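You operate a simulated robot arm through the tools that you are given. There is no shell and no other tool. Be economical: measure what you need, move in short steps, check, and stop when the job is done.

You are at the controls of a simulated two-armed robot. One attempt, no reset.

TASK
Float the froth off the rinse trough over the overflow gate.
Fine: gate down, spout over the trough, run the tap till the froth has gone, tap off, then gate up again. Where these are worked on the way, their far stop is far enough and under half their travel is too little: overflow gate.

The check looks at the end state, three seconds after you hand in, the way a careful person would. Anything else that was tipped, shoved, dropped, spilled or broken makes it a failure.

THE ROBOT
Two 7-joint arms with fingered hands on one trunk, on a base that drives. Base frame: it is fixed to the floor where the robot stands at the start and does not move with it; the origin is under the middle of the robot, x ahead of it, y to its left, z up. Readings come in mm, rad, newtons and seconds.
The left shoulder is at the start at [20, 123, 1437], the right one opposite. Places, roughly: overflow gate [300, 0, 800]; rinse trough [600, -100, 500]; swing spout [400, 300, 1100]; trough tap lever [500, 200, 900]. Payload 2.4 kg a hand.
The tool frame of a hand sits at the grasp point between the pads (the TCP): z along the fingers, y along the line on which they close. The tips reach 17 mm beyond it. Largest opening 88 mm; the body of the gripper starts 47 mm behind the TCP. The gripper is a hand of 3 fingers: y runs from the thumb to the fingers, the wrist lies at [0, 0, -165] in the tool frame, and closing takes about 1.5 s.
Orientation is that of the tool frame in the base frame, as a unit quaternion [w, x, y, z]. With the fingers straight down and closing along the base's y, the tool's x points along the base's -x, its y along +y and its z along -z.

THE INTERFACE
- The arms move only by the tool send_rows. It takes "left_motion", "right_motion" or both (then of equal length, played together; a hand with none holds still); each is a list of rows, each an object of numbers (a shift or turn left out is 0, a gripper value left out holds the last): "x", "y", "z": the shift along the tool's x, y, z in units of 200 mm (1.0 is 200 mm); "wx", "wy", "wz": the turn, a rotation vector about the tool's x, y, z in units of 90 degrees (1.0 is 90 degrees). In form: [{"x": .., "y": .., "z": .., "wx": .., "wy": .., "wz": ..}, ...]. A call has 1 to 20 rows; each row is the pose to reach, as a shift and turn from the pose commanded when the call began, along the tool's axes at that moment. "left_gripper" and "right_gripper" are, for a hand that has rows, the finger opening in mm, from 0 to 88, set as the call begins (left out, the last holds). A call with a number of a shift or a turn outside -1 to 1 is refused whole. Rows are played at 5 a second. More than 50 mm and 0.15 rad between two rows, or a gripper value outside its range, and nothing of the call is played. A pose out of reach is approached as far as the arm can. The call stops where the force on the tool passes 80 N (or 10 N more than at its start, if that is more) or the arm is blocked; 0.2 s more then pass. The fingers move at their own pace (about 45 mm/s each) and stop on an object; they squeeze with about 31 N. The grip force told is the motor's: it shows also when the fingers shut on nothing. Time passes only in rows, and 0.2 s behind the last, so rows that repeat a pose let the fingers close. The reply holds the time, the measured pose of the TCP, the force on the tool along the base axes, the opening and the grip force, in the units named above and with some noise, with the torque about the TCP (base axes, N m) and any sound that the robot's microphone picked up.
- Cameras (640 x 400 px; columns grow to the right, rows downward): "scene" is now at [37, 27.1, 1872.4]; the picture's right is [0.44, -0.90, -0.00], its down [-0.81, -0.40, -0.43] and it looks along [0.38, 0.19, -0.90] (base axes); focal length 258 px, centre (320, 200). "left" rides on the left gripper at [-52, 4, -66] in its tool frame; the picture's right is [-0.08, -1.00, 0.00], its down [0.78, -0.07, -0.62] and it looks along [0.62, -0.05, 0.78] (tool axes); focal length 243 px, centre (320, 200). "right" rides on the right gripper at [52, 4, -66] in its tool frame; the picture's right is [-0.09, 1.00, 0.00], its down [-0.78, -0.07, -0.62] and it looks along [-0.62, -0.05, 0.78] (tool axes); focal length 243 px, centre (320, 200). There is no depth. A picture from a camera that has moved, and an enlarged one, comes with that camera's place and axes in the base frame and with its lens.
- capture(camera): a new picture of that camera. The clock stands still meanwhile.
- lift_body(by): slides the trunk up (or, below 0, down) by that many mm; the arms and the scene camera ride with it, the base frame stays. It gives what a move gives, with no picture.
- drive_base(legs): drives the robot by 1 to 6 legs, each [ahead, left, turn to the left] in mm, mm and rad, along the robot's own axes; the way and the turn of a leg run together, so that a leg with both is an arc; at most 1500 mm and 3.142 rad a leg. The arms and the cameras ride along, it lands a little off, and it stops where it bumps. It gives what a move gives.
- set_fingers(finger1, finger2, thumb_bend, hand): sets how far each is bent, from 0 (flat) to 100 (curled in); at 30 the hand is open as for a grip, at 70 the pads meet at the TCP. One left out holds its place. A second passes; each finger stops where it meets its share of the squeeze, and holds until it gets a number again. A gripper value or a shape takes the hand back. It gives what a move gives, with no picture; readings hold the bend of each and the force on the fingers (four entries, about 0 where the hand has none), thumb and palm.
- preshape(shape, hand): the hand has 3 fingers and takes this shape, open, in about a second: jaw (thumb against the fingers, like two jaws); tri (thumb and two fingers); tip (a fingertip pinch); poke (one finger out to press); point (the index stretched); flat (the hand flat); cup (the hand cupped); fist (a fist). The gripper value then closes the fingers along that shape, each until it touches; the sizes above hold for jaw. It gives what a move gives, with no picture.
- aim_head(pan, tilt): turns the head with the scene camera to pan (to the left, within 2.094 rad either way) and tilt (down, from -0.506 to 1.204), counted from straight ahead of the robot. It gives what a move gives.
- zoom(camera, box): a new picture of the part [left, top, right, bottom] of that camera's present view, enlarged. The clock stands still meanwhile.
- finish_job(): hands the job in; it is judged then, once.

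Work in short steps. Places have to be worked out from the pictures, the camera data and where the tool is seen: move nearer, look again, correct. Check each grasp and each placing, and mend what went wrong. You have 120 turns and 88 pictures in all, those below and enlarged ones among them. Open the grippers and draw the arms clear of the work before you hand the job in, unless the task says otherwise; then end with one line.

The tools are called after ">>>" by a JSON object that holds its "fn" and its "kwargs". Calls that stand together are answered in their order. send_rows: Moves the arms, as the interface text tells. Its arguments: {"type":"object","properties":{"left_motion":{"type":"array"},"left_gripper":{"type":"number"},"right_motion":{"type":"array"},"right_gripper":{"type":"number"}},"required":[]} The other tools are called the same way: lift_body (by) slides the trunk up or down; preshape (shape, hand) gives the hand a shape; set_fingers (finger1, finger2, thumb_bend, hand) moves the fingers one by one; drive_base (legs) drives the base; aim_head (pan, tilt) turns the head that bears the scene camera; capture (camera) takes a picture; zoom (camera, box) takes an enlarged picture of a part of a camera's view; finish_job () hands the job in.

At the start:

```text
clock: 0.0
left_tcp_pos: [323.5, 243.1, 1358.1]
left_orientation: [0.0, -0.001, 1.0, 0.0]
left_ft_force: [0.4, 0.0, -0.3]
left_wrist_torque: [0.04, -0.02, 0.01]
left_opening: 87.8
left_grip_force: 0.0
left_shape: jaw
left_bend: [30.0, 30.0, 30.0]
left_finger forces: [0.1, 0.0, 0.0, 0.0, 0.1, 0.1]
right_tcp_pos: [325.9, -13.4, 1317.4]
right_orientation: [0.0, 0.0, 1.0, 0.0]
right_ft_force: [0.2, 0.0, 0.2]
right_wrist_torque: [0.0, -0.02, -0.01]
right_opening: 87.9
right_grip_force: 0.0
right_shape: jaw
right_bend: [30.0, 30.0, 30.0]
right_finger forces: [0.0, 0.0, 0.0, 0.0, 0.0, 0.0]
trunk travel left (down, up): [-650.0, 180.0]
robot x, y, heading: [-0.1, 0.3, -0.004]
head pan, tilt: [0.461, 1.127]
```

scene: 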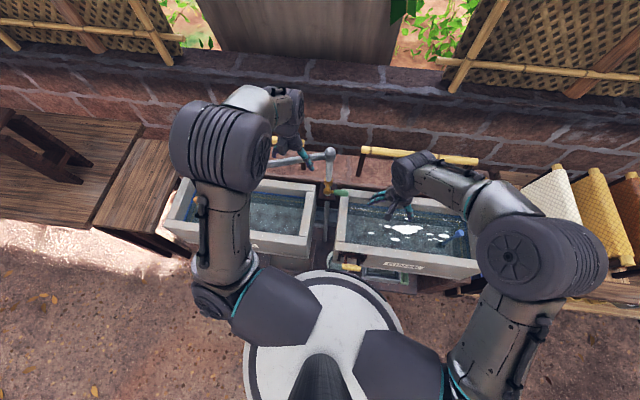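
right: 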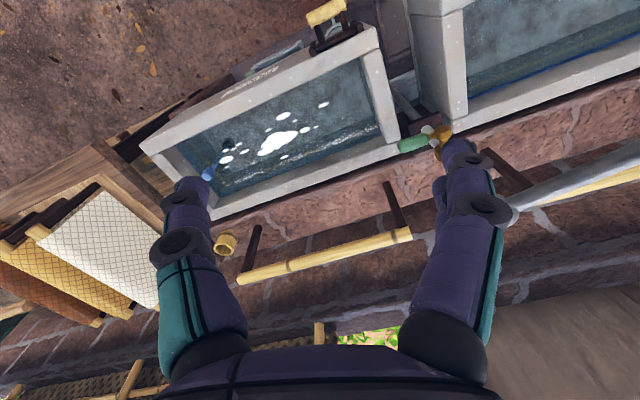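
left: 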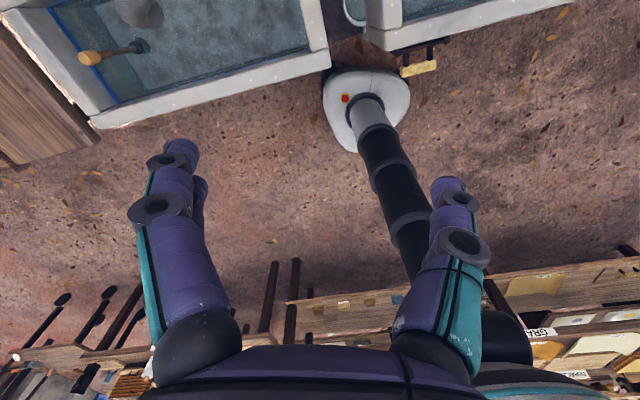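

I see two troughs with a swing spout between them, froth in the right one, and a yellow handle at the right trough's near-left corner, which is probably the gate. I'll zoom in from both cameras.

>>> {"fn": "zoom", "kwargs": {"camera": "scene", "box": [160, 120, 500, 320]}}

>>> {"fn": "zoom", "kwargs": {"camera": "right", "box": [140, 0, 540, 250]}}

```text
1.88 times, centred on (330, 220) of scene
camera zoom: at [37.0, 27.1, 1872.4], right [0.44, -0.9, 0.0], down [-0.81, -0.4, -0.43], along [0.38, 0.19, -0.9], focal length 487 px, centre (301, 162)
```

zoom: 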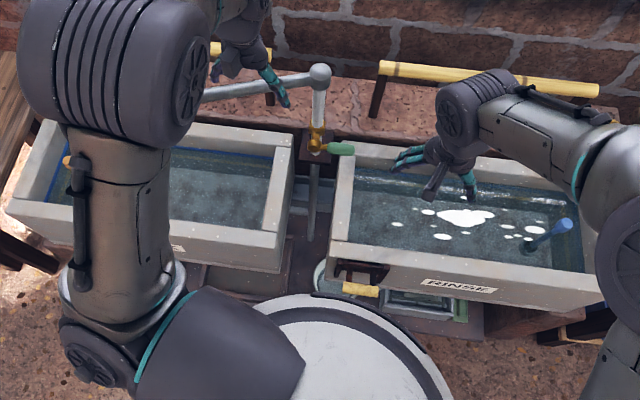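

```text
1.60 times, centred on (340, 125) of right
camera zoom: at [272.7, -9.9, 1383.9], right [0.08, 1.0, 0.0], down [0.78, -0.07, 0.62], along [0.62, -0.05, -0.78], focal length 388 px, centre (288, 320)
```

zoom: 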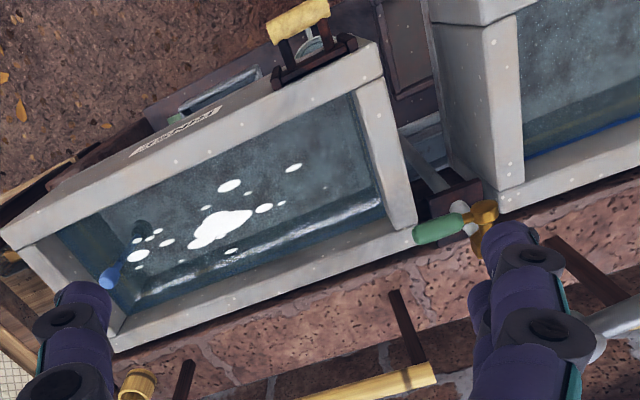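

Triangulating the two views gives these estimates:
- Gate handle: about (280, 3, 770).
- Tap lever: about (498, 163, 936), pointing along -y.
- Spout riser: about (493, 219), with its top at z≈1180 and its arm pointing away to the left.

The left arm hides the spout end, so I'll move that hand left.

>>> {"fn": "send_rows", "kwargs": {"left_motion": [{"y": 0.2}, {"y": 0.4}, {"y": 0.6}, {"y": 0.8}, {"y": 1.0}]}}

>>> {"fn": "aim_head", "kwargs": {"pan": 0.4, "tilt": 0.95}}

>>> {"fn": "capture", "kwargs": {"camera": "scene"}}

```text
clock: 1.2
left_tcp_pos: [325.4, 444.3, 1358.9]
left_orientation: [0.0, 0.001, 1.0, 0.0]
left_ft_force: [0.0, -0.4, -0.9]
left_wrist_torque: [0.0, 0.01, -0.02]
left_opening: 87.8
left_grip_force: 0.0
left_shape: jaw
left_bend: [30.0, 30.0, 30.0]
left_finger forces: [0.1, 0.0, 0.1, 0.1, 0.1, 0.1]
right_tcp_pos: [325.8, -13.7, 1318.0]
right_orientation: [0.0, 0.0, 1.0, 0.0]
right_ft_force: [-0.2, -0.5, -0.1]
right_wrist_torque: [0.02, 0.01, -0.02]
right_opening: 88.0
right_grip_force: 0.1
right_shape: jaw
right_bend: [30.0, 30.0, 30.0]
right_finger forces: [0.0, 0.0, 0.0, 0.0, 0.0, 0.0]
trunk travel left (down, up): [-650.0, 180.0]
robot x, y, heading: [2.2, -1.2, 0.001]
head pan, tilt: [0.461, 1.127]
```

```text
clock: 1.9
left_tcp_pos: [324.6, 443.3, 1358.8]
left_orientation: [-0.001, 0.0, 1.0, -0.001]
left_ft_force: [0.2, 0.1, -0.1]
left_wrist_torque: [-0.03, 0.02, -0.01]
left_opening: 87.9
left_grip_force: 0.0
left_shape: jaw
left_bend: [30.0, 30.0, 30.0]
left_finger forces: [0.0, 0.0, 0.1, 0.1, 0.1, 0.0]
right_tcp_pos: [325.1, -14.8, 1318.4]
right_orientation: [-0.001, -0.001, 1.0, 0.0]
right_ft_force: [1.2, -0.4, 0.1]
right_wrist_torque: [-0.02, 0.02, -0.01]
right_opening: 88.0
right_grip_force: 0.0
right_shape: jaw
right_bend: [30.0, 30.0, 30.0]
right_finger forces: [0.0, 0.1, 0.2, 0.1, 0.0, 0.0]
trunk travel left (down, up): [-650.0, 180.0]
robot x, y, heading: [-3.3, 2.8, 0.003]
head pan, tilt: [0.4, 0.949]
```

```text
82 pictures are left
camera scene: at [49.2, 28.0, 1884.4], right [0.39, -0.92, 0.0], down [-0.75, -0.32, -0.58], along [0.54, 0.23, -0.81], focal length 258 px, centre (320, 200)
```

scene: 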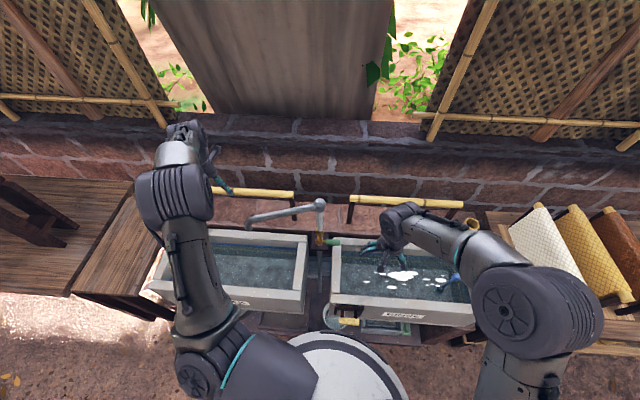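

>>> {"fn": "zoom", "kwargs": {"camera": "scene", "box": [220, 180, 380, 280]}}

>>> {"fn": "zoom", "kwargs": {"camera": "scene", "box": [300, 240, 480, 350]}}

```text
4.00 times, centred on (300, 230) of scene
camera zoom: at [49.2, 28.0, 1884.4], right [0.39, -0.92, 0.0], down [-0.75, -0.32, -0.58], along [0.54, 0.23, -0.81], focal length 1034 px, centre (400, 80)
```

zoom: 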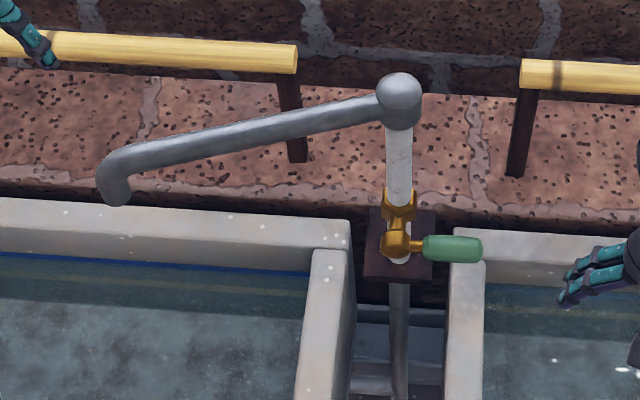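

```text
3.56 times, centred on (390, 295) of scene
camera zoom: at [49.2, 28.0, 1884.4], right [0.39, -0.92, 0.0], down [-0.75, -0.32, -0.58], along [0.54, 0.23, -0.81], focal length 919 px, centre (71, -138)
```

zoom: 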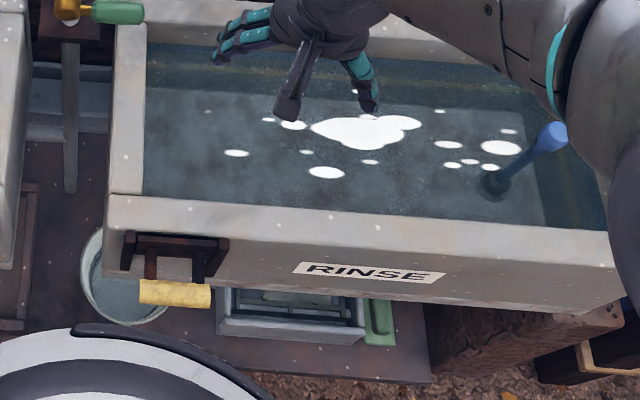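

Next I need close views of the tap lever and gate, so I'll move the right hand, whose camera looks forward, nearer to the tap.

>>> {"fn": "send_rows", "kwargs": {"right_motion": [{"y": 0.1, "z": 0.17}, {"y": 0.2, "z": 0.34}, {"y": 0.3, "z": 0.5}, {"y": 0.4, "z": 0.68}, {"y": 0.5, "z": 0.85}]}}

>>> {"fn": "capture", "kwargs": {"camera": "right"}}

>>> {"fn": "zoom", "kwargs": {"camera": "right", "box": [320, 100, 480, 200]}}

```text
clock: 3.1
left_tcp_pos: [325.4, 442.0, 1358.6]
left_orientation: [0.0, 0.0, 1.0, 0.0]
left_ft_force: [0.1, 0.3, -0.8]
left_wrist_torque: [0.01, 0.0, 0.02]
left_opening: 88.1
left_grip_force: 0.0
left_shape: jaw
left_bend: [30.0, 30.0, 30.0]
left_finger forces: [0.0, 0.0, 0.0, 0.0, 0.1, 0.1]
right_tcp_pos: [324.4, 87.8, 1148.0]
right_orientation: [0.001, 0.0, 1.0, -0.001]
right_ft_force: [0.4, 0.6, -0.4]
right_wrist_torque: [0.0, 0.02, 0.02]
right_opening: 88.1
right_grip_force: 0.0
right_shape: jaw
right_bend: [30.0, 30.0, 30.0]
right_finger forces: [0.1, 0.0, 0.0, 0.1, 0.1, 0.0]
trunk travel left (down, up): [-650.0, 180.0]
robot x, y, heading: [-6.0, -1.2, 0.002]
head pan, tilt: [0.4, 0.949]
```

```text
79 pictures are left
camera right: at [272.2, 92.0, 1214.0], right [0.09, 1.0, 0.0], down [0.78, -0.07, 0.62], along [0.62, -0.05, -0.78], focal length 243 px, centre (320, 200)
```

right: 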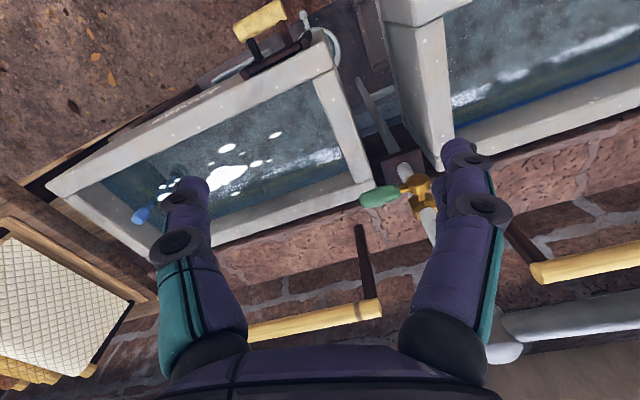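

```text
4.00 times, centred on (400, 150) of right
camera zoom: at [272.2, 92.0, 1214.0], right [0.09, 1.0, 0.0], down [0.78, -0.07, 0.62], along [0.62, -0.05, -0.78], focal length 970 px, centre (0, 400)
```

zoom: 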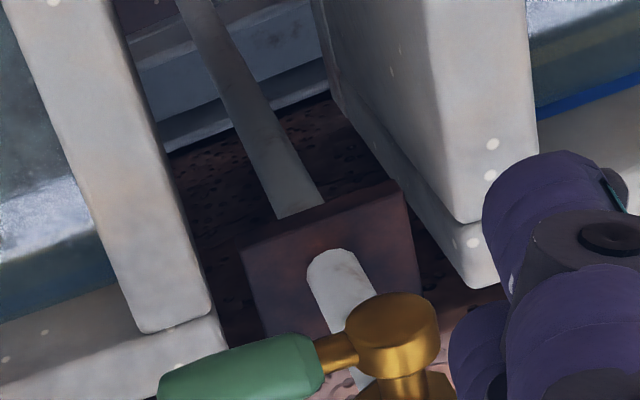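

>>> {"fn": "zoom", "kwargs": {"camera": "scene", "box": [304, 220, 352, 250]}}

>>> {"fn": "zoom", "kwargs": {"camera": "right", "box": [352, 150, 448, 210]}}

>>> {"fn": "zoom", "kwargs": {"camera": "right", "box": [200, 0, 360, 100]}}

```text
13.33 times, centred on (328, 235) of scene
camera zoom: at [49.4, 28.6, 1884.4], right [0.39, -0.92, 0.0], down [-0.75, -0.32, -0.58], along [0.54, 0.23, -0.81], focal length 3447 px, centre (213, -267)
```

zoom: 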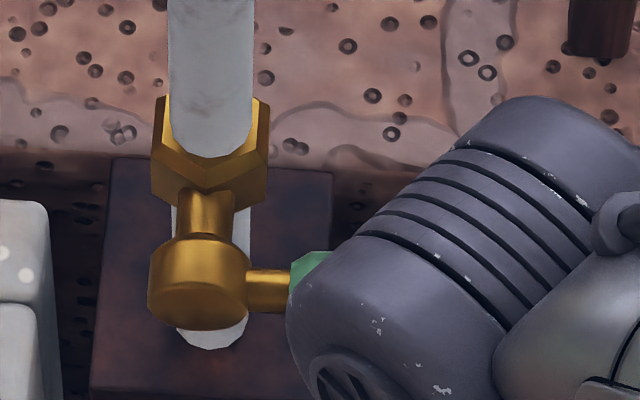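

```text
6.67 times, centred on (400, 180) of right
camera zoom: at [272.2, 92.0, 1214.0], right [0.09, 1.0, 0.0], down [0.78, -0.07, 0.62], along [0.62, -0.05, -0.78], focal length 1618 px, centre (-213, 333)
```

zoom: 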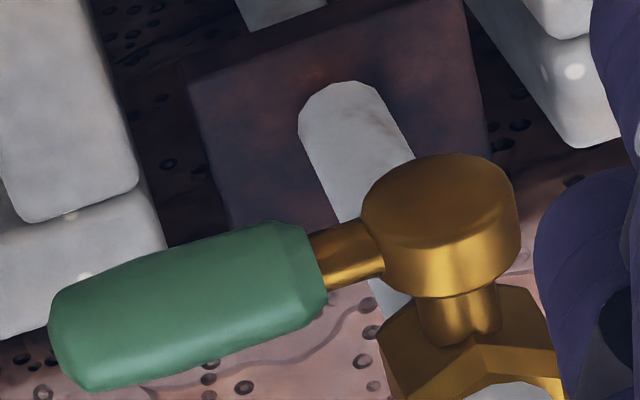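

```text
4.00 times, centred on (280, 50) of right
camera zoom: at [272.2, 92.0, 1214.0], right [0.09, 1.0, 0.0], down [0.78, -0.07, 0.62], along [0.62, -0.05, -0.78], focal length 970 px, centre (480, 800)
```

zoom: 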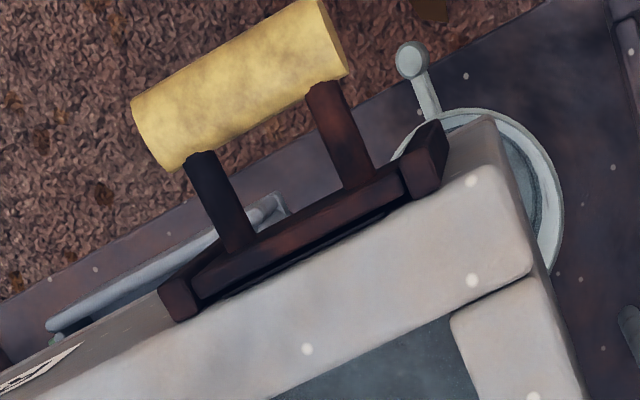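

The valve knob's axis points toward the robot, so the lever swings up or down in the y-z plane. I now put it at about (505, 167, 918). The gate is a board in a bracket with a forward handle. I'll pull both hands back, then lower the trunk for reach.

>>> {"fn": "send_rows", "kwargs": {"left_motion": [{"x": 0.15, "y": 0.05}, {"x": 0.3, "y": 0.1}, {"x": 0.45, "y": 0.15}, {"x": 0.6, "y": 0.2}], "right_motion": [{"x": 0.1, "y": -0.1}, {"x": 0.2, "y": -0.2}, {"x": 0.3, "y": -0.3}, {"x": 0.4, "y": -0.4}]}}

>>> {"fn": "lift_body", "kwargs": {"by": -200}}

>>> {"fn": "capture", "kwargs": {"camera": "right"}}

>>> {"fn": "capture", "kwargs": {"camera": "scene"}}

```text
clock: 4.1
left_tcp_pos: [202.4, 482.5, 1357.5]
left_orientation: [0.0, 0.0, 1.0, 0.0]
left_ft_force: [0.2, 0.1, 0.7]
left_wrist_torque: [0.01, -0.05, 0.02]
left_opening: 88.0
left_grip_force: 0.1
left_shape: jaw
left_bend: [30.0, 30.0, 30.0]
left_finger forces: [0.0, 0.0, 0.0, 0.1, 0.1, 0.0]
right_tcp_pos: [243.8, 4.6, 1147.5]
right_orientation: [-0.001, -0.001, 1.0, -0.001]
right_ft_force: [0.3, -0.6, -0.6]
right_wrist_torque: [-0.01, 0.0, -0.02]
right_opening: 87.7
right_grip_force: 0.0
right_shape: jaw
right_bend: [30.0, 30.0, 30.0]
right_finger forces: [0.1, 0.0, 0.1, 0.0, 0.1, 0.0]
trunk travel left (down, up): [-650.0, 180.0]
robot x, y, heading: [3.3, 1.5, 0.0]
head pan, tilt: [0.4, 0.949]
```

```text
clock: 6.3
left_tcp_pos: [204.1, 481.4, 1158.0]
left_orientation: [-0.001, 0.0, 1.0, 0.0]
left_ft_force: [-0.8, -0.8, -0.9]
left_wrist_torque: [-0.01, -0.01, -0.03]
left_opening: 88.0
left_grip_force: 0.1
left_shape: jaw
left_bend: [30.0, 30.0, 30.0]
left_finger forces: [0.1, 0.0, 0.0, 0.0, 0.0, 0.2]
right_tcp_pos: [245.7, 5.3, 948.3]
right_orientation: [0.0, 0.0, 1.0, 0.0]
right_ft_force: [-0.4, -0.3, 0.3]
right_wrist_torque: [0.0, 0.0, -0.03]
right_opening: 88.1
right_grip_force: 0.0
right_shape: jaw
right_bend: [30.0, 30.0, 30.0]
right_finger forces: [0.1, 0.0, 0.0, 0.1, 0.0, 0.0]
trunk travel left (down, up): [-450.0, 380.0]
robot x, y, heading: [-2.7, -2.6, -0.003]
head pan, tilt: [0.4, 0.949]
```

```text
74 pictures are left
camera right: at [192.6, 10.3, 1013.9], right [0.08, 1.0, 0.0], down [0.78, -0.07, 0.62], along [0.62, -0.05, -0.78], focal length 243 px, centre (320, 200)
```

right: 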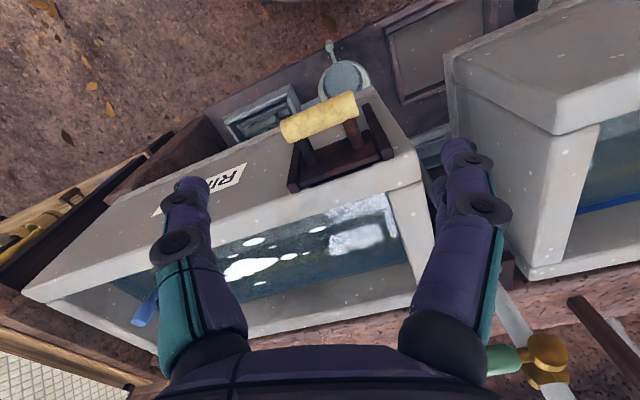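

```text
73 pictures are left
camera scene: at [49.1, 28.4, 1684.5], right [0.39, -0.92, 0.0], down [-0.75, -0.32, -0.58], along [0.54, 0.23, -0.81], focal length 258 px, centre (320, 200)
```

scene: 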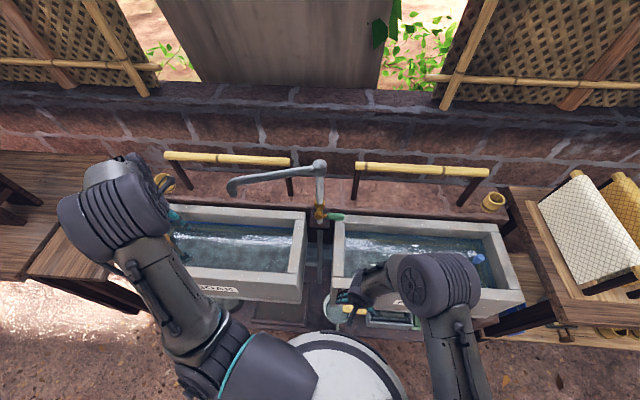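

From two right-camera views the handle is at (280, 4, 768), and its bar runs along (-0.34, 0.94), so the troughs are yawed about 20°. I'll turn the right hand so its fingers close across the bar.

>>> {"fn": "send_rows", "kwargs": {"right_motion": [{"wz": 0.086}, {"wz": 0.172}, {"wz": 0.258}, {"wz": 0.344}, {"wz": 0.43}, {"wz": 0.516}, {"wz": 0.602}, {"wz": 0.69}, {"wz": 0.778}]}}

>>> {"fn": "capture", "kwargs": {"camera": "right"}}

```text
clock: 8.3
left_tcp_pos: [204.3, 482.7, 1157.5]
left_orientation: [0.0, 0.001, 1.0, 0.0]
left_ft_force: [0.7, 0.0, 0.1]
left_wrist_torque: [-0.03, 0.01, 0.0]
left_opening: 87.8
left_grip_force: 0.1
left_shape: jaw
left_bend: [30.0, 30.0, 30.0]
left_finger forces: [0.0, 0.0, 0.0, 0.1, 0.0, 0.0]
right_tcp_pos: [245.0, 5.6, 948.3]
right_orientation: [0.0, 0.574, 0.819, 0.0]
right_ft_force: [0.4, 0.2, -0.3]
right_wrist_torque: [-0.03, -0.03, -0.02]
right_opening: 87.9
right_grip_force: 0.0
right_shape: jaw
right_bend: [30.0, 30.0, 30.0]
right_finger forces: [0.0, 0.1, 0.1, 0.0, 0.0, 0.0]
trunk travel left (down, up): [-450.0, 380.0]
robot x, y, heading: [-2.0, 3.0, -0.002]
head pan, tilt: [0.4, 0.949]
```

```text
72 pictures are left
camera right: at [231.1, 56.1, 1014.4], right [0.97, 0.26, 0.0], down [0.2, -0.76, 0.62], along [0.16, -0.6, -0.78], focal length 243 px, centre (320, 200)
```

right: 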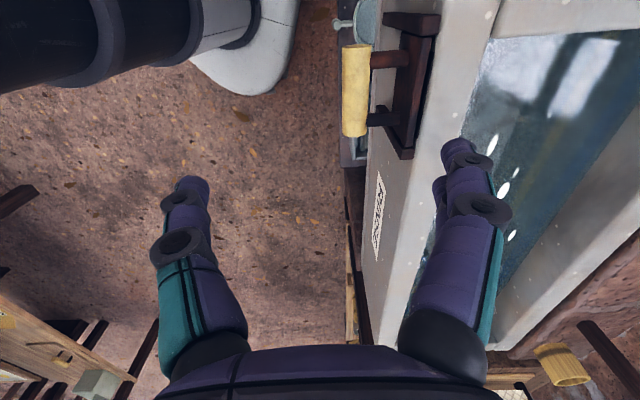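

The position is confirmed. The two-finger side could clash with the handle's supports, so I'll try the tip pinch shape and look.

>>> {"fn": "preshape", "kwargs": {"hand": "right", "shape": "tip"}}

>>> {"fn": "capture", "kwargs": {"camera": "right"}}

>>> {"fn": "zoom", "kwargs": {"camera": "scene", "box": [310, 240, 438, 320]}}

```text
clock: 9.2
left_tcp_pos: [205.1, 481.9, 1157.2]
left_orientation: [0.0, 0.0, 1.0, 0.0]
left_ft_force: [-0.8, -1.1, -0.1]
left_wrist_torque: [0.0, 0.02, -0.02]
left_opening: 87.6
left_grip_force: 0.0
left_shape: jaw
left_bend: [30.0, 30.0, 30.0]
left_finger forces: [0.1, 0.0, 0.1, 0.0, 0.0, 0.0]
right_tcp_pos: [244.0, 5.2, 948.3]
right_orientation: [0.0, 0.573, 0.819, 0.001]
right_ft_force: [0.5, 0.5, 0.2]
right_wrist_torque: [-0.01, 0.0, 0.03]
right_opening: 88.1
right_grip_force: 0.0
right_shape: tip
right_bend: [30.0, 30.0, 30.0]
right_finger forces: [0.0, 0.1, 0.1, 0.0, 0.0, 0.0]
trunk travel left (down, up): [-450.0, 380.0]
robot x, y, heading: [0.9, 2.7, -0.002]
head pan, tilt: [0.4, 0.949]
```

```text
71 pictures are left
camera right: at [230.9, 56.0, 1014.4], right [0.96, 0.26, 0.0], down [0.21, -0.76, 0.62], along [0.16, -0.6, -0.78], focal length 243 px, centre (320, 200)
```

right: 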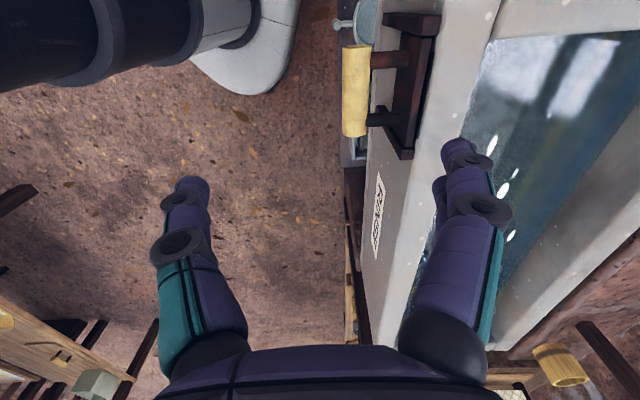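

```text
5.00 times, centred on (374, 280) of scene
camera zoom: at [49.1, 28.4, 1684.4], right [0.39, -0.92, 0.0], down [-0.75, -0.32, -0.58], along [0.54, 0.23, -0.81], focal length 1292 px, centre (50, -200)
```

zoom: 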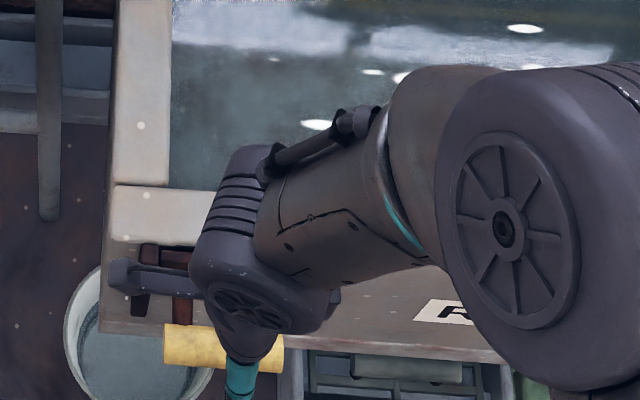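

The tip shape leaves both fingers side by side. With the hand flipped 180°, the single thumb fits between the handle supports and the two fingers stay on the robot side. I'll rotate it the other way.

>>> {"fn": "preshape", "kwargs": {"hand": "right", "shape": "jaw"}}

>>> {"fn": "send_rows", "kwargs": {"right_motion": [{"wz": -0.09}, {"wz": -0.18}, {"wz": -0.27}, {"wz": -0.36}, {"wz": -0.45}, {"wz": -0.54}, {"wz": -0.63}, {"wz": -0.72}, {"wz": -0.81}, {"wz": -0.9}, {"wz": -0.99}]}}

>>> {"fn": "send_rows", "kwargs": {"right_motion": [{"wz": -0.09}, {"wz": -0.18}, {"wz": -0.27}, {"wz": -0.36}, {"wz": -0.45}, {"wz": -0.54}, {"wz": -0.63}, {"wz": -0.72}, {"wz": -0.81}, {"wz": -0.9}, {"wz": -0.99}]}}

>>> {"fn": "capture", "kwargs": {"camera": "right"}}

```text
clock: 10.1
left_tcp_pos: [204.2, 482.1, 1157.3]
left_orientation: [0.001, 0.0, 1.0, 0.0]
left_ft_force: [-0.3, -0.8, 0.1]
left_wrist_torque: [-0.01, -0.01, 0.02]
left_opening: 87.9
left_grip_force: 0.1
left_shape: jaw
left_bend: [30.0, 30.0, 30.0]
left_finger forces: [0.0, 0.0, 0.0, 0.1, 0.0, 0.1]
right_tcp_pos: [244.8, 6.3, 947.7]
right_orientation: [0.0, 0.573, 0.82, 0.001]
right_ft_force: [0.2, 1.2, 0.0]
right_wrist_torque: [0.01, 0.0, 0.0]
right_opening: 87.7
right_grip_force: 0.1
right_shape: jaw
right_bend: [30.0, 30.0, 30.0]
right_finger forces: [0.1, 0.0, 0.0, 0.0, 0.0, 0.0]
trunk travel left (down, up): [-450.0, 380.0]
robot x, y, heading: [0.4, -3.0, 0.003]
head pan, tilt: [0.4, 0.949]
```

```text
clock: 12.5
left_tcp_pos: [204.3, 482.0, 1157.7]
left_orientation: [0.0, 0.0, 1.0, -0.001]
left_ft_force: [-0.6, -0.4, -0.3]
left_wrist_torque: [0.01, 0.02, 0.02]
left_opening: 87.9
left_grip_force: 0.1
left_shape: jaw
left_bend: [30.0, 30.0, 30.0]
left_finger forces: [0.0, 0.0, 0.0, 0.0, 0.0, 0.1]
right_tcp_pos: [244.4, 4.7, 948.5]
right_orientation: [0.0, -0.167, 0.986, 0.0]
right_ft_force: [-0.6, -0.5, -1.1]
right_wrist_torque: [0.02, -0.01, 0.01]
right_opening: 88.0
right_grip_force: 0.0
right_shape: jaw
right_bend: [30.0, 30.0, 30.0]
right_finger forces: [0.0, 0.1, 0.0, 0.0, 0.0, 0.0]
trunk travel left (down, up): [-450.0, 380.0]
robot x, y, heading: [3.4, 0.6, 0.0]
head pan, tilt: [0.4, 0.949]
```

```text
clock: 14.9
left_tcp_pos: [201.9, 482.1, 1157.9]
left_orientation: [-0.001, 0.0, 1.0, 0.0]
left_ft_force: [0.3, -0.3, 0.0]
left_wrist_torque: [0.05, 0.01, 0.0]
left_opening: 88.0
left_grip_force: 0.0
left_shape: jaw
left_bend: [30.0, 30.0, 30.0]
left_finger forces: [0.0, 0.1, 0.1, 0.0, 0.1, 0.0]
right_tcp_pos: [246.0, 7.2, 948.2]
right_orientation: [0.0, 0.811, -0.585, 0.0]
right_ft_force: [-1.0, 0.2, 0.2]
right_wrist_torque: [-0.01, 0.0, 0.0]
right_opening: 88.0
right_grip_force: 0.1
right_shape: jaw
right_bend: [30.0, 30.0, 30.0]
right_finger forces: [0.0, 0.0, 0.1, 0.0, 0.1, 0.1]
trunk travel left (down, up): [-450.0, 380.0]
robot x, y, heading: [2.4, -4.8, 0.006]
head pan, tilt: [0.4, 0.949]
```

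```text
69 pictures are left
camera right: at [257.2, -44.7, 1013.7], right [-0.97, -0.23, 0.0], down [-0.18, 0.76, 0.62], along [-0.15, 0.6, -0.78], focal length 243 px, centre (320, 200)
```

right: 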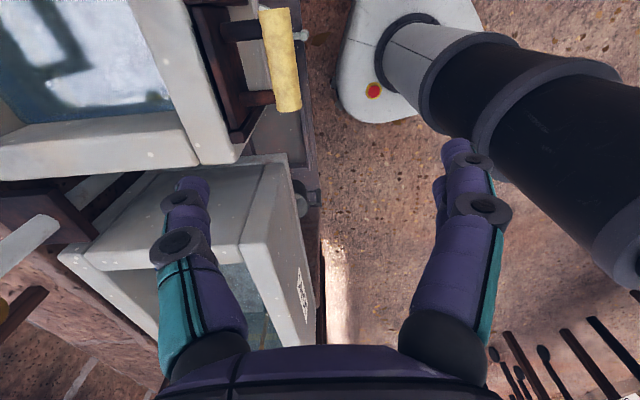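

The flip worked. I'll narrow the opening to 56, move above the handle and descend to z≈830, then check.

>>> {"fn": "send_rows", "kwargs": {"right_motion": [{"x": 0.074, "y": -0.16}, {"x": 0.074, "y": -0.16}, {"x": 0.074, "y": -0.16, "z": 0.2}, {"x": 0.074, "y": -0.16, "z": 0.4}, {"x": 0.074, "y": -0.16, "z": 0.58}], "right_gripper": 56}}

>>> {"fn": "capture", "kwargs": {"camera": "right"}}

```text
clock: 16.1
left_tcp_pos: [204.6, 481.9, 1157.9]
left_orientation: [0.0, 0.001, 1.0, 0.0]
left_ft_force: [0.6, -0.1, -0.6]
left_wrist_torque: [-0.01, 0.02, -0.04]
left_opening: 87.8
left_grip_force: 0.1
left_shape: jaw
left_bend: [30.0, 30.0, 30.0]
left_finger forces: [0.1, 0.0, 0.1, 0.0, 0.1, 0.0]
right_tcp_pos: [280.4, 1.6, 832.2]
right_orientation: [0.0, 0.811, -0.586, -0.001]
right_ft_force: [0.1, -0.3, 0.1]
right_wrist_torque: [0.02, 0.01, 0.01]
right_opening: 56.1
right_grip_force: 0.0
right_shape: jaw
right_bend: [70.0, 70.0, 68.0]
right_finger forces: [0.1, 0.1, 0.0, 0.0, 0.1, 0.1]
trunk travel left (down, up): [-450.0, 380.0]
robot x, y, heading: [3.7, -1.7, 0.002]
head pan, tilt: [0.4, 0.949]
```

```text
68 pictures are left
camera right: at [292.2, -49.0, 897.2], right [-0.97, -0.23, 0.0], down [-0.18, 0.76, 0.62], along [-0.14, 0.6, -0.78], focal length 243 px, centre (320, 200)
```

right: 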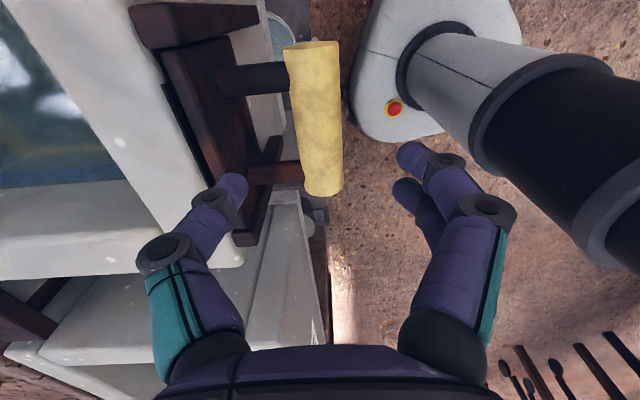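

The bar is about 3 mm off in tool y. I'll narrow the opening to 46, correct that, and go down to z≈772, watching the force.

>>> {"fn": "send_rows", "kwargs": {"right_motion": [{"y": -0.015}, {"y": -0.015, "z": 0.1}, {"y": -0.015, "z": 0.2}, {"y": -0.015, "z": 0.3}], "right_gripper": 46}}

>>> {"fn": "capture", "kwargs": {"camera": "right"}}

```text
clock: 17.1
left_tcp_pos: [203.7, 481.2, 1156.3]
left_orientation: [0.0, -0.001, 1.0, 0.0]
left_ft_force: [-0.7, -0.4, 1.1]
left_wrist_torque: [-0.01, -0.01, -0.02]
left_opening: 88.0
left_grip_force: 0.0
left_shape: jaw
left_bend: [30.0, 30.0, 30.0]
left_finger forces: [0.1, 0.1, 0.0, 0.1, 0.1, 0.1]
right_tcp_pos: [282.1, 3.3, 771.7]
right_orientation: [0.0, 0.81, -0.586, 0.0]
right_ft_force: [-4.5, -1.2, 2.9]
right_wrist_torque: [0.05, -0.21, 0.01]
right_opening: 45.6
right_grip_force: 0.1
right_shape: jaw
right_bend: [72.0, 72.0, 70.0]
right_finger forces: [0.0, 0.0, 0.0, 0.0, 5.1, 0.0]
trunk travel left (down, up): [-450.0, 380.0]
robot x, y, heading: [0.8, -3.0, -0.0]
head pan, tilt: [0.4, 0.949]
```

```text
67 pictures are left
camera right: at [293.7, -48.1, 838.6], right [-0.97, -0.23, 0.0], down [-0.18, 0.76, 0.62], along [-0.14, 0.6, -0.78], focal length 243 px, centre (320, 200)
```

right: 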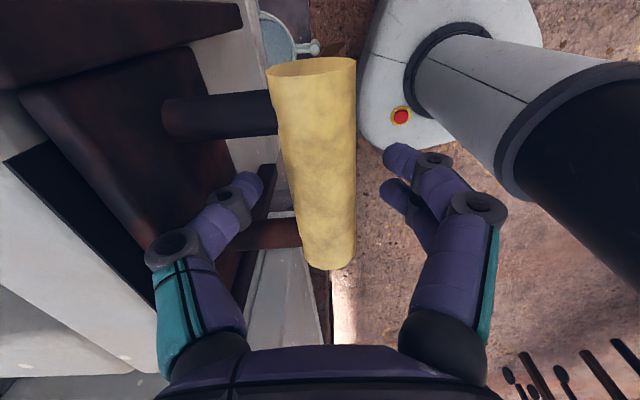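

The thumb is lightly touching the bracket, and the bar sits slightly below the TCP. I'll back off 3 mm, go down 8 mm, and close.

>>> {"fn": "send_rows", "kwargs": {"right_motion": [{"y": 0.015}, {"y": 0.015, "z": 0.04}, {"y": 0.015, "z": 0.04}]}}

>>> {"fn": "send_rows", "kwargs": {"right_motion": [{}, {}, {}, {}, {}, {}], "right_gripper": 10}}

>>> {"fn": "capture", "kwargs": {"camera": "right"}}

```text
clock: 17.9
left_tcp_pos: [204.0, 481.7, 1158.2]
left_orientation: [0.001, 0.001, 1.0, 0.0]
left_ft_force: [0.9, -0.6, 0.4]
left_wrist_torque: [0.02, 0.01, 0.04]
left_opening: 88.1
left_grip_force: 0.0
left_shape: jaw
left_bend: [30.0, 30.0, 30.0]
left_finger forces: [0.1, 0.1, 0.0, 0.0, 0.1, 0.1]
right_tcp_pos: [279.6, 1.0, 764.8]
right_orientation: [0.0, 0.81, -0.586, -0.001]
right_ft_force: [-0.3, -0.5, 1.0]
right_wrist_torque: [-0.02, -0.01, 0.0]
right_opening: 46.2
right_grip_force: 0.0
right_shape: jaw
right_bend: [72.0, 72.0, 70.0]
right_finger forces: [0.0, 0.1, 0.0, 0.1, 0.0, 0.0]
trunk travel left (down, up): [-450.0, 380.0]
robot x, y, heading: [1.7, 1.4, -0.0]
head pan, tilt: [0.4, 0.949]
```

```text
clock: 19.3
left_tcp_pos: [205.1, 482.2, 1156.5]
left_orientation: [-0.001, 0.0, 1.0, 0.0]
left_ft_force: [-0.4, 0.6, 0.7]
left_wrist_torque: [-0.03, 0.01, 0.01]
left_opening: 88.0
left_grip_force: 0.0
left_shape: jaw
left_bend: [30.0, 30.0, 30.0]
left_finger forces: [0.0, 0.0, 0.2, 0.1, 0.0, 0.0]
right_tcp_pos: [280.5, 1.6, 764.8]
right_orientation: [-0.001, 0.81, -0.587, 0.0]
right_ft_force: [6.4, 1.7, -12.6]
right_wrist_torque: [0.03, -0.02, 0.01]
right_opening: 10.9
right_grip_force: 30.9
right_shape: jaw
right_bend: [73.0, 73.0, 75.0]
right_finger forces: [11.6, 11.7, 0.0, 0.0, 28.1, 0.1]
trunk travel left (down, up): [-450.0, 380.0]
robot x, y, heading: [0.3, -0.5, 0.001]
head pan, tilt: [0.4, 0.949]
```

```text
66 pictures are left
camera right: at [292.7, -48.8, 830.0], right [-0.97, -0.23, 0.0], down [-0.18, 0.76, 0.62], along [-0.14, 0.6, -0.78], focal length 243 px, centre (320, 200)
```

right: 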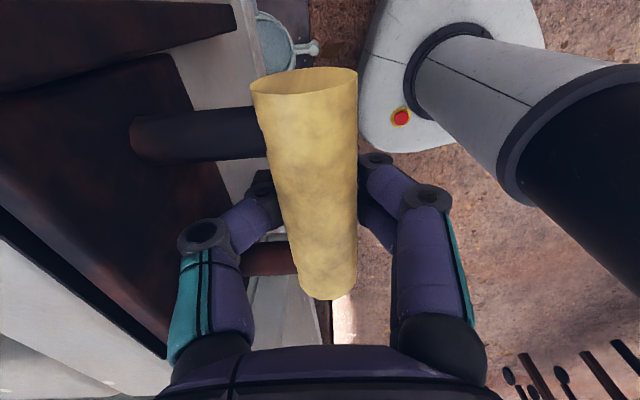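

The grip holds at about 31 N with the fingertips hugging the bar. Next I'll push down 40 mm.

>>> {"fn": "send_rows", "kwargs": {"right_motion": [{"z": 0.04}, {"z": 0.08}, {"z": 0.12}, {"z": 0.16}, {"z": 0.2}]}}

>>> {"fn": "capture", "kwargs": {"camera": "right"}}

```text
clock: 20.5
left_tcp_pos: [203.8, 484.9, 1156.7]
left_orientation: [-0.001, 0.0, 1.0, -0.001]
left_ft_force: [0.4, -1.0, 0.7]
left_wrist_torque: [0.0, 0.0, -0.01]
left_opening: 88.2
left_grip_force: 0.1
left_shape: jaw
left_bend: [30.0, 30.0, 30.0]
left_finger forces: [0.0, 0.0, 0.0, 0.1, 0.0, 0.0]
right_tcp_pos: [277.6, -3.5, 734.7]
right_orientation: [-0.001, 0.811, -0.586, 0.0]
right_ft_force: [9.7, 12.9, 1.6]
right_wrist_torque: [-0.38, 0.26, 0.16]
right_opening: 1.2
right_grip_force: 30.7
right_shape: jaw
right_bend: [77.0, 77.0, 80.0]
right_finger forces: [0.1, 0.0, 0.0, 0.0, 13.2, 0.0]
right hand out of reach, approached as far as the arm can: row 4, 5
trunk travel left (down, up): [-450.0, 380.0]
robot x, y, heading: [0.2, 4.9, 0.002]
head pan, tilt: [0.4, 0.949]
```

```text
65 pictures are left
camera right: at [289.9, -54.5, 800.5], right [-0.97, -0.23, 0.0], down [-0.18, 0.76, 0.62], along [-0.14, 0.61, -0.78], focal length 243 px, centre (320, 200)
```

right: 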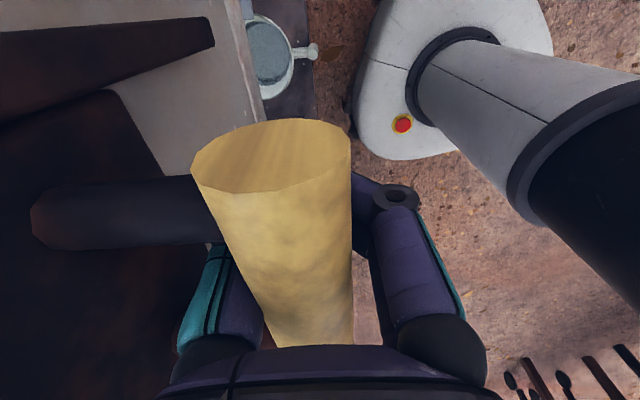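

The fingers slipped down over the bar, the gate didn't move, and the arm reached its limit. I'll release, rise, raise the left hand too, then lower the trunk for reach.

>>> {"fn": "send_rows", "kwargs": {"right_motion": [{}, {}, {}, {}, {"z": -0.1}, {"z": -0.25}, {"z": -0.45}, {"z": -0.65}, {"z": -0.85}], "right_gripper": 46, "left_motion": [{}, {"z": -0.15}, {"z": -0.3}, {"z": -0.45}, {"z": -0.6}, {"z": -0.75}, {"z": -0.9}, {"z": -0.9}, {"z": -0.9}]}}

>>> {"fn": "lift_body", "kwargs": {"by": -150}}

>>> {"fn": "capture", "kwargs": {"camera": "right"}}

>>> {"fn": "capture", "kwargs": {"camera": "scene"}}

```text
clock: 22.5
left_tcp_pos: [205.2, 482.4, 1337.7]
left_orientation: [0.0, 0.0, 1.0, 0.0]
left_ft_force: [0.1, -0.4, -0.8]
left_wrist_torque: [-0.03, 0.05, 0.02]
left_opening: 87.9
left_grip_force: 0.0
left_shape: jaw
left_bend: [30.0, 30.0, 30.0]
left_finger forces: [0.1, 0.0, 0.1, 0.0, 0.0, 0.1]
right_tcp_pos: [275.4, -4.8, 907.2]
right_orientation: [0.001, 0.81, -0.586, 0.0]
right_ft_force: [0.6, -0.1, 0.1]
right_wrist_torque: [0.03, 0.0, 0.02]
right_opening: 45.4
right_grip_force: 0.0
right_shape: jaw
right_bend: [72.0, 72.0, 70.0]
right_finger forces: [0.1, 0.1, 0.1, 0.0, 0.0, 0.0]
trunk travel left (down, up): [-450.0, 380.0]
robot x, y, heading: [-1.1, 1.5, -0.004]
head pan, tilt: [0.4, 0.949]
```

```text
clock: 24.2
left_tcp_pos: [206.4, 481.4, 1187.9]
left_orientation: [-0.001, 0.0, 1.0, 0.0]
left_ft_force: [-0.2, 0.1, 0.2]
left_wrist_torque: [-0.02, 0.01, -0.02]
left_opening: 87.6
left_grip_force: 0.1
left_shape: jaw
left_bend: [30.0, 30.0, 30.0]
left_finger forces: [0.1, 0.1, 0.0, 0.0, 0.0, 0.0]
right_tcp_pos: [275.0, -5.1, 755.3]
right_orientation: [0.0, 0.81, -0.587, 0.0]
right_ft_force: [-0.3, -0.2, 0.1]
right_wrist_torque: [0.03, 0.04, 0.02]
right_opening: 45.5
right_grip_force: 0.0
right_shape: jaw
right_bend: [72.0, 72.0, 70.0]
right_finger forces: [0.1, 0.1, 0.1, 0.2, 0.0, 0.0]
trunk travel left (down, up): [-300.0, 530.0]
robot x, y, heading: [-0.7, -0.3, -0.003]
head pan, tilt: [0.4, 0.949]
```

```text
64 pictures are left
camera right: at [287.2, -55.7, 821.4], right [-0.97, -0.23, 0.0], down [-0.18, 0.76, 0.62], along [-0.14, 0.6, -0.78], focal length 243 px, centre (320, 200)
```

right: 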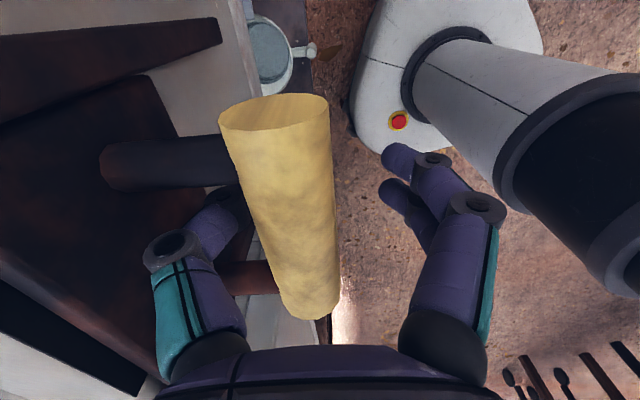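

```text
63 pictures are left
camera scene: at [49.1, 28.3, 1534.5], right [0.39, -0.92, 0.0], down [-0.75, -0.32, -0.58], along [0.54, 0.23, -0.81], focal length 258 px, centre (320, 200)
```

scene: 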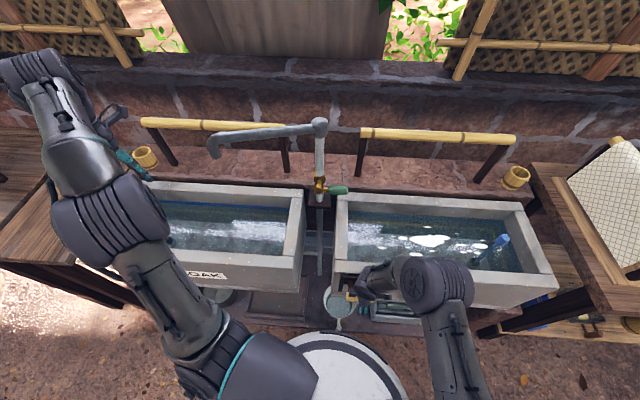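

The hand is straddling the bar cleanly, with the bar at about (282, 0, 771). I'll centre on it and push down with the palm, fingers guiding either side.

>>> {"fn": "send_rows", "kwargs": {"right_motion": [{"y": -0.02}, {"y": -0.025, "z": 0.04}, {"y": -0.025, "z": 0.08}, {"y": -0.025, "z": 0.12}, {"y": -0.025, "z": 0.16}, {"y": -0.025, "z": 0.2}, {"y": -0.025, "z": 0.24}]}}

>>> {"fn": "capture", "kwargs": {"camera": "right"}}

```text
clock: 25.8
left_tcp_pos: [205.2, 481.1, 1186.8]
left_orientation: [0.0, 0.0, 1.0, 0.0]
left_ft_force: [0.5, -0.3, 0.0]
left_wrist_torque: [0.0, 0.0, 0.01]
left_opening: 88.1
left_grip_force: 0.1
left_shape: jaw
left_bend: [30.0, 30.0, 30.0]
left_finger forces: [0.2, 0.1, 0.0, 0.0, 0.0, 0.0]
right_tcp_pos: [279.3, -3.2, 708.3]
right_orientation: [0.0, 0.81, -0.586, 0.0]
right_ft_force: [-0.5, 0.1, 3.0]
right_wrist_torque: [0.04, -0.06, -0.02]
right_opening: 45.6
right_grip_force: 0.1
right_shape: jaw
right_bend: [72.0, 72.0, 70.0]
right_finger forces: [0.0, 0.0, 0.1, 0.1, 0.1, 2.9]
trunk travel left (down, up): [-300.0, 530.0]
robot x, y, heading: [1.2, -0.2, -0.0]
head pan, tilt: [0.4, 0.949]
```

```text
62 pictures are left
camera right: at [292.2, -53.9, 773.3], right [-0.97, -0.23, 0.0], down [-0.18, 0.76, 0.62], along [-0.14, 0.6, -0.78], focal length 243 px, centre (320, 200)
```

right: 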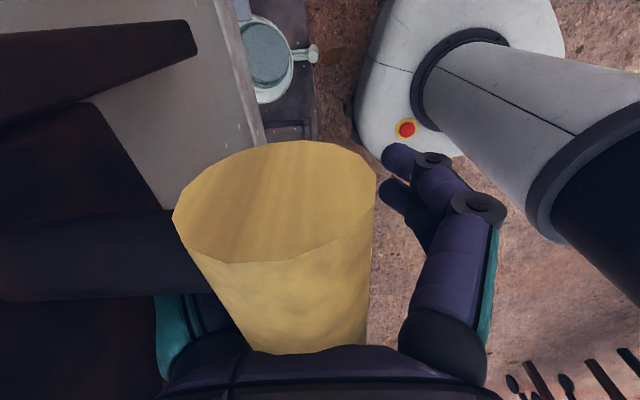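

The palm touches at about 3 N and the gate seems to be moving. I'll keep pushing.

>>> {"fn": "send_rows", "kwargs": {"right_motion": [{"z": 0.05}, {"z": 0.1}, {"z": 0.15}, {"z": 0.2}, {"z": 0.25}, {"z": 0.3}]}}

```text
clock: 26.9
left_tcp_pos: [202.6, 480.4, 1189.1]
left_orientation: [0.002, 0.001, 1.0, 0.0]
left_ft_force: [-0.2, -0.8, -0.2]
left_wrist_torque: [0.0, 0.02, 0.01]
left_opening: 88.1
left_grip_force: 0.1
left_shape: jaw
left_bend: [30.0, 30.0, 30.0]
left_finger forces: [0.0, 0.0, 0.1, 0.0, 0.1, 0.0]
right_tcp_pos: [282.3, -0.6, 673.2]
right_orientation: [-0.006, 0.81, -0.587, 0.004]
right_ft_force: [-18.4, -9.7, 66.8]
right_wrist_torque: [0.99, -0.76, 0.13]
right_opening: 45.1
right_grip_force: 0.1
right_shape: jaw
right_bend: [72.0, 72.0, 70.0]
right_finger forces: [0.0, 0.0, 0.1, 0.1, 2.4, 66.5]
trunk travel left (down, up): [-300.0, 530.0]
robot x, y, heading: [3.4, 1.3, -0.002]
head pan, tilt: [0.4, 0.949]
stopped in row 5 (right hand): the force on the tool passed its limit at 99 N (the readings are from after the stop); the commanded pose is now the measured one
```

The gate hit a hard stop after roughly 60 mm of travel. I'll raise the hand clear and look at it.

>>> {"fn": "send_rows", "kwargs": {"right_motion": [{"y": 0.015, "z": -0.05}, {"y": 0.015, "z": -0.2}, {"y": 0.015, "z": -0.4}, {"y": 0.015, "z": -0.6}, {"y": 0.015, "z": -0.8}, {"y": 0.015, "z": -1.0}]}}

>>> {"fn": "capture", "kwargs": {"camera": "right"}}

>>> {"fn": "zoom", "kwargs": {"camera": "scene", "box": [300, 100, 560, 320]}}

```text
clock: 28.3
left_tcp_pos: [205.0, 481.5, 1186.7]
left_orientation: [0.0, 0.001, 1.0, 0.0]
left_ft_force: [0.4, -1.0, 1.2]
left_wrist_torque: [0.02, 0.0, -0.01]
left_opening: 88.1
left_grip_force: 0.0
left_shape: jaw
left_bend: [30.0, 30.0, 30.0]
left_finger forces: [0.1, 0.1, 0.0, 0.1, 0.0, 0.0]
right_tcp_pos: [277.5, -4.2, 872.1]
right_orientation: [-0.003, 0.811, -0.586, 0.003]
right_ft_force: [0.6, 0.6, 1.2]
right_wrist_torque: [0.0, -0.01, 0.0]
right_opening: 45.8
right_grip_force: 0.0
right_shape: jaw
right_bend: [72.0, 72.0, 70.0]
right_finger forces: [0.0, 0.0, 0.0, 0.0, 0.0, 0.1]
trunk travel left (down, up): [-300.0, 530.0]
robot x, y, heading: [0.1, 0.9, -0.005]
head pan, tilt: [0.4, 0.949]
```

```text
61 pictures are left
camera right: at [289.9, -54.6, 937.3], right [-0.97, -0.23, -0.01], down [-0.19, 0.76, 0.62], along [-0.14, 0.61, -0.78], focal length 243 px, centre (320, 200)
```

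right: 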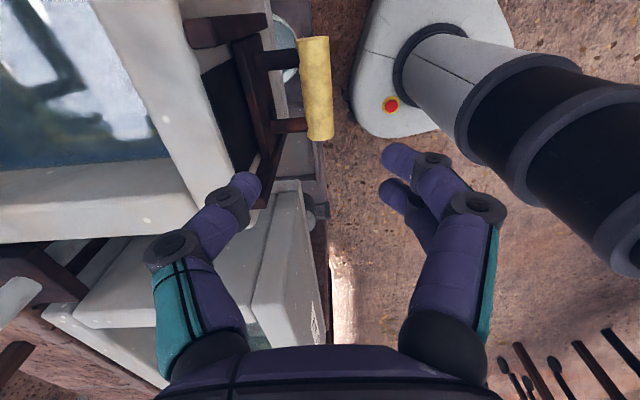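

```text
1.82 times, centred on (430, 210) of scene
camera zoom: at [49.0, 28.1, 1534.4], right [0.39, -0.92, 0.0], down [-0.75, -0.32, -0.58], along [0.54, 0.23, -0.81], focal length 470 px, centre (120, 182)
```

zoom: 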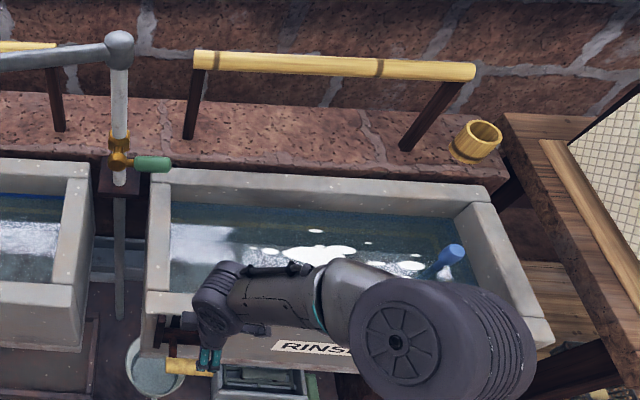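

The gate is down. The refreshed estimates are:
- Elbow: about (554, 245, 1101).
- Spout tip: about (364, 412), around z 1130.
- Lever centre: about (509, 167, 928).

I'll straddle the spout with the left hand from above and swing it 120° around the robot side. First I bring the left hand above it and move the right arm aside.

>>> {"fn": "send_rows", "kwargs": {"left_motion": [{"z": -0.22}, {"z": -0.4}, {"z": -0.4, "x": -0.16, "y": -0.1, "wz": 0.08}, {"z": -0.4, "x": -0.33, "y": -0.2, "wz": 0.16}, {"z": -0.4, "x": -0.5, "y": -0.3, "wz": 0.24}, {"z": -0.4, "x": -0.66, "y": -0.4, "wz": 0.32}, {"z": -0.4, "x": -0.82, "y": -0.5, "wz": 0.39}, {"z": -0.4, "x": -0.98, "y": -0.58, "wz": 0.46}], "right_motion": [{"x": 0.1}, {"x": 0.2}, {"x": 0.3}, {"x": 0.4}, {"x": 0.5}, {"x": 0.6}, {"x": 0.7}, {"x": 0.75}]}}

>>> {"fn": "capture", "kwargs": {"camera": "left"}}

>>> {"fn": "capture", "kwargs": {"camera": "scene"}}

```text
clock: 30.1
left_tcp_pos: [334.6, 341.7, 1217.2]
left_orientation: [-0.001, 0.328, 0.945, 0.0]
left_ft_force: [0.3, 0.9, -0.2]
left_wrist_torque: [0.01, -0.01, 0.02]
left_opening: 87.9
left_grip_force: 0.1
left_shape: jaw
left_bend: [30.0, 30.0, 30.0]
left_finger forces: [0.0, 0.0, 0.0, 0.1, 0.1, 0.0]
left hand out of reach, approached as far as the arm can: row 1, 2, 3, 4, 5, 6, 7, 8
right_tcp_pos: [326.2, -145.2, 870.1]
right_orientation: [-0.003, 0.81, -0.587, 0.002]
right_ft_force: [-0.1, 0.0, 0.0]
right_wrist_torque: [-0.01, 0.01, 0.01]
right_opening: 45.6
right_grip_force: 0.0
right_shape: jaw
right_bend: [72.0, 72.0, 70.0]
right_finger forces: [0.0, 0.1, 0.0, 0.0, 0.0, 0.1]
trunk travel left (down, up): [-300.0, 530.0]
robot x, y, heading: [1.9, -2.6, -0.001]
head pan, tilt: [0.4, 0.949]
```

```text
59 pictures are left
camera left: at [377.5, 314.1, 1284.0], right [-0.55, -0.84, 0.0], down [-0.65, 0.43, 0.62], along [-0.52, 0.34, -0.78], focal length 243 px, centre (320, 200)
```

left: 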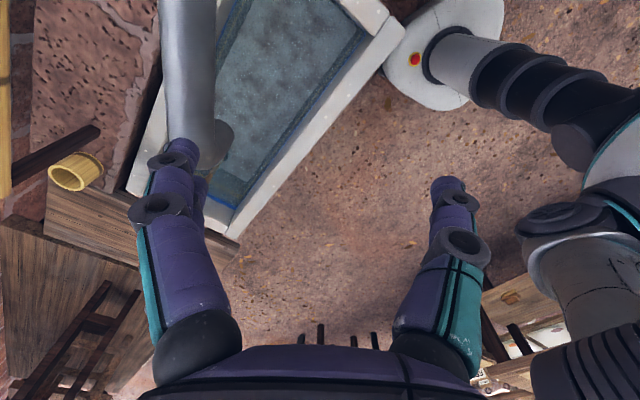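

```text
58 pictures are left
camera scene: at [50.1, 28.6, 1534.4], right [0.39, -0.92, 0.0], down [-0.75, -0.32, -0.58], along [0.54, 0.23, -0.81], focal length 258 px, centre (320, 200)
```

scene: 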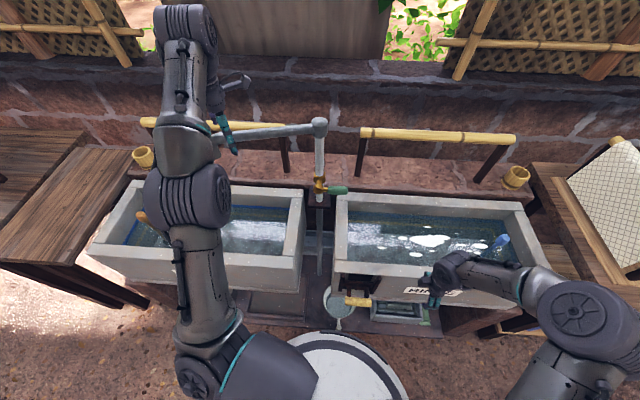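

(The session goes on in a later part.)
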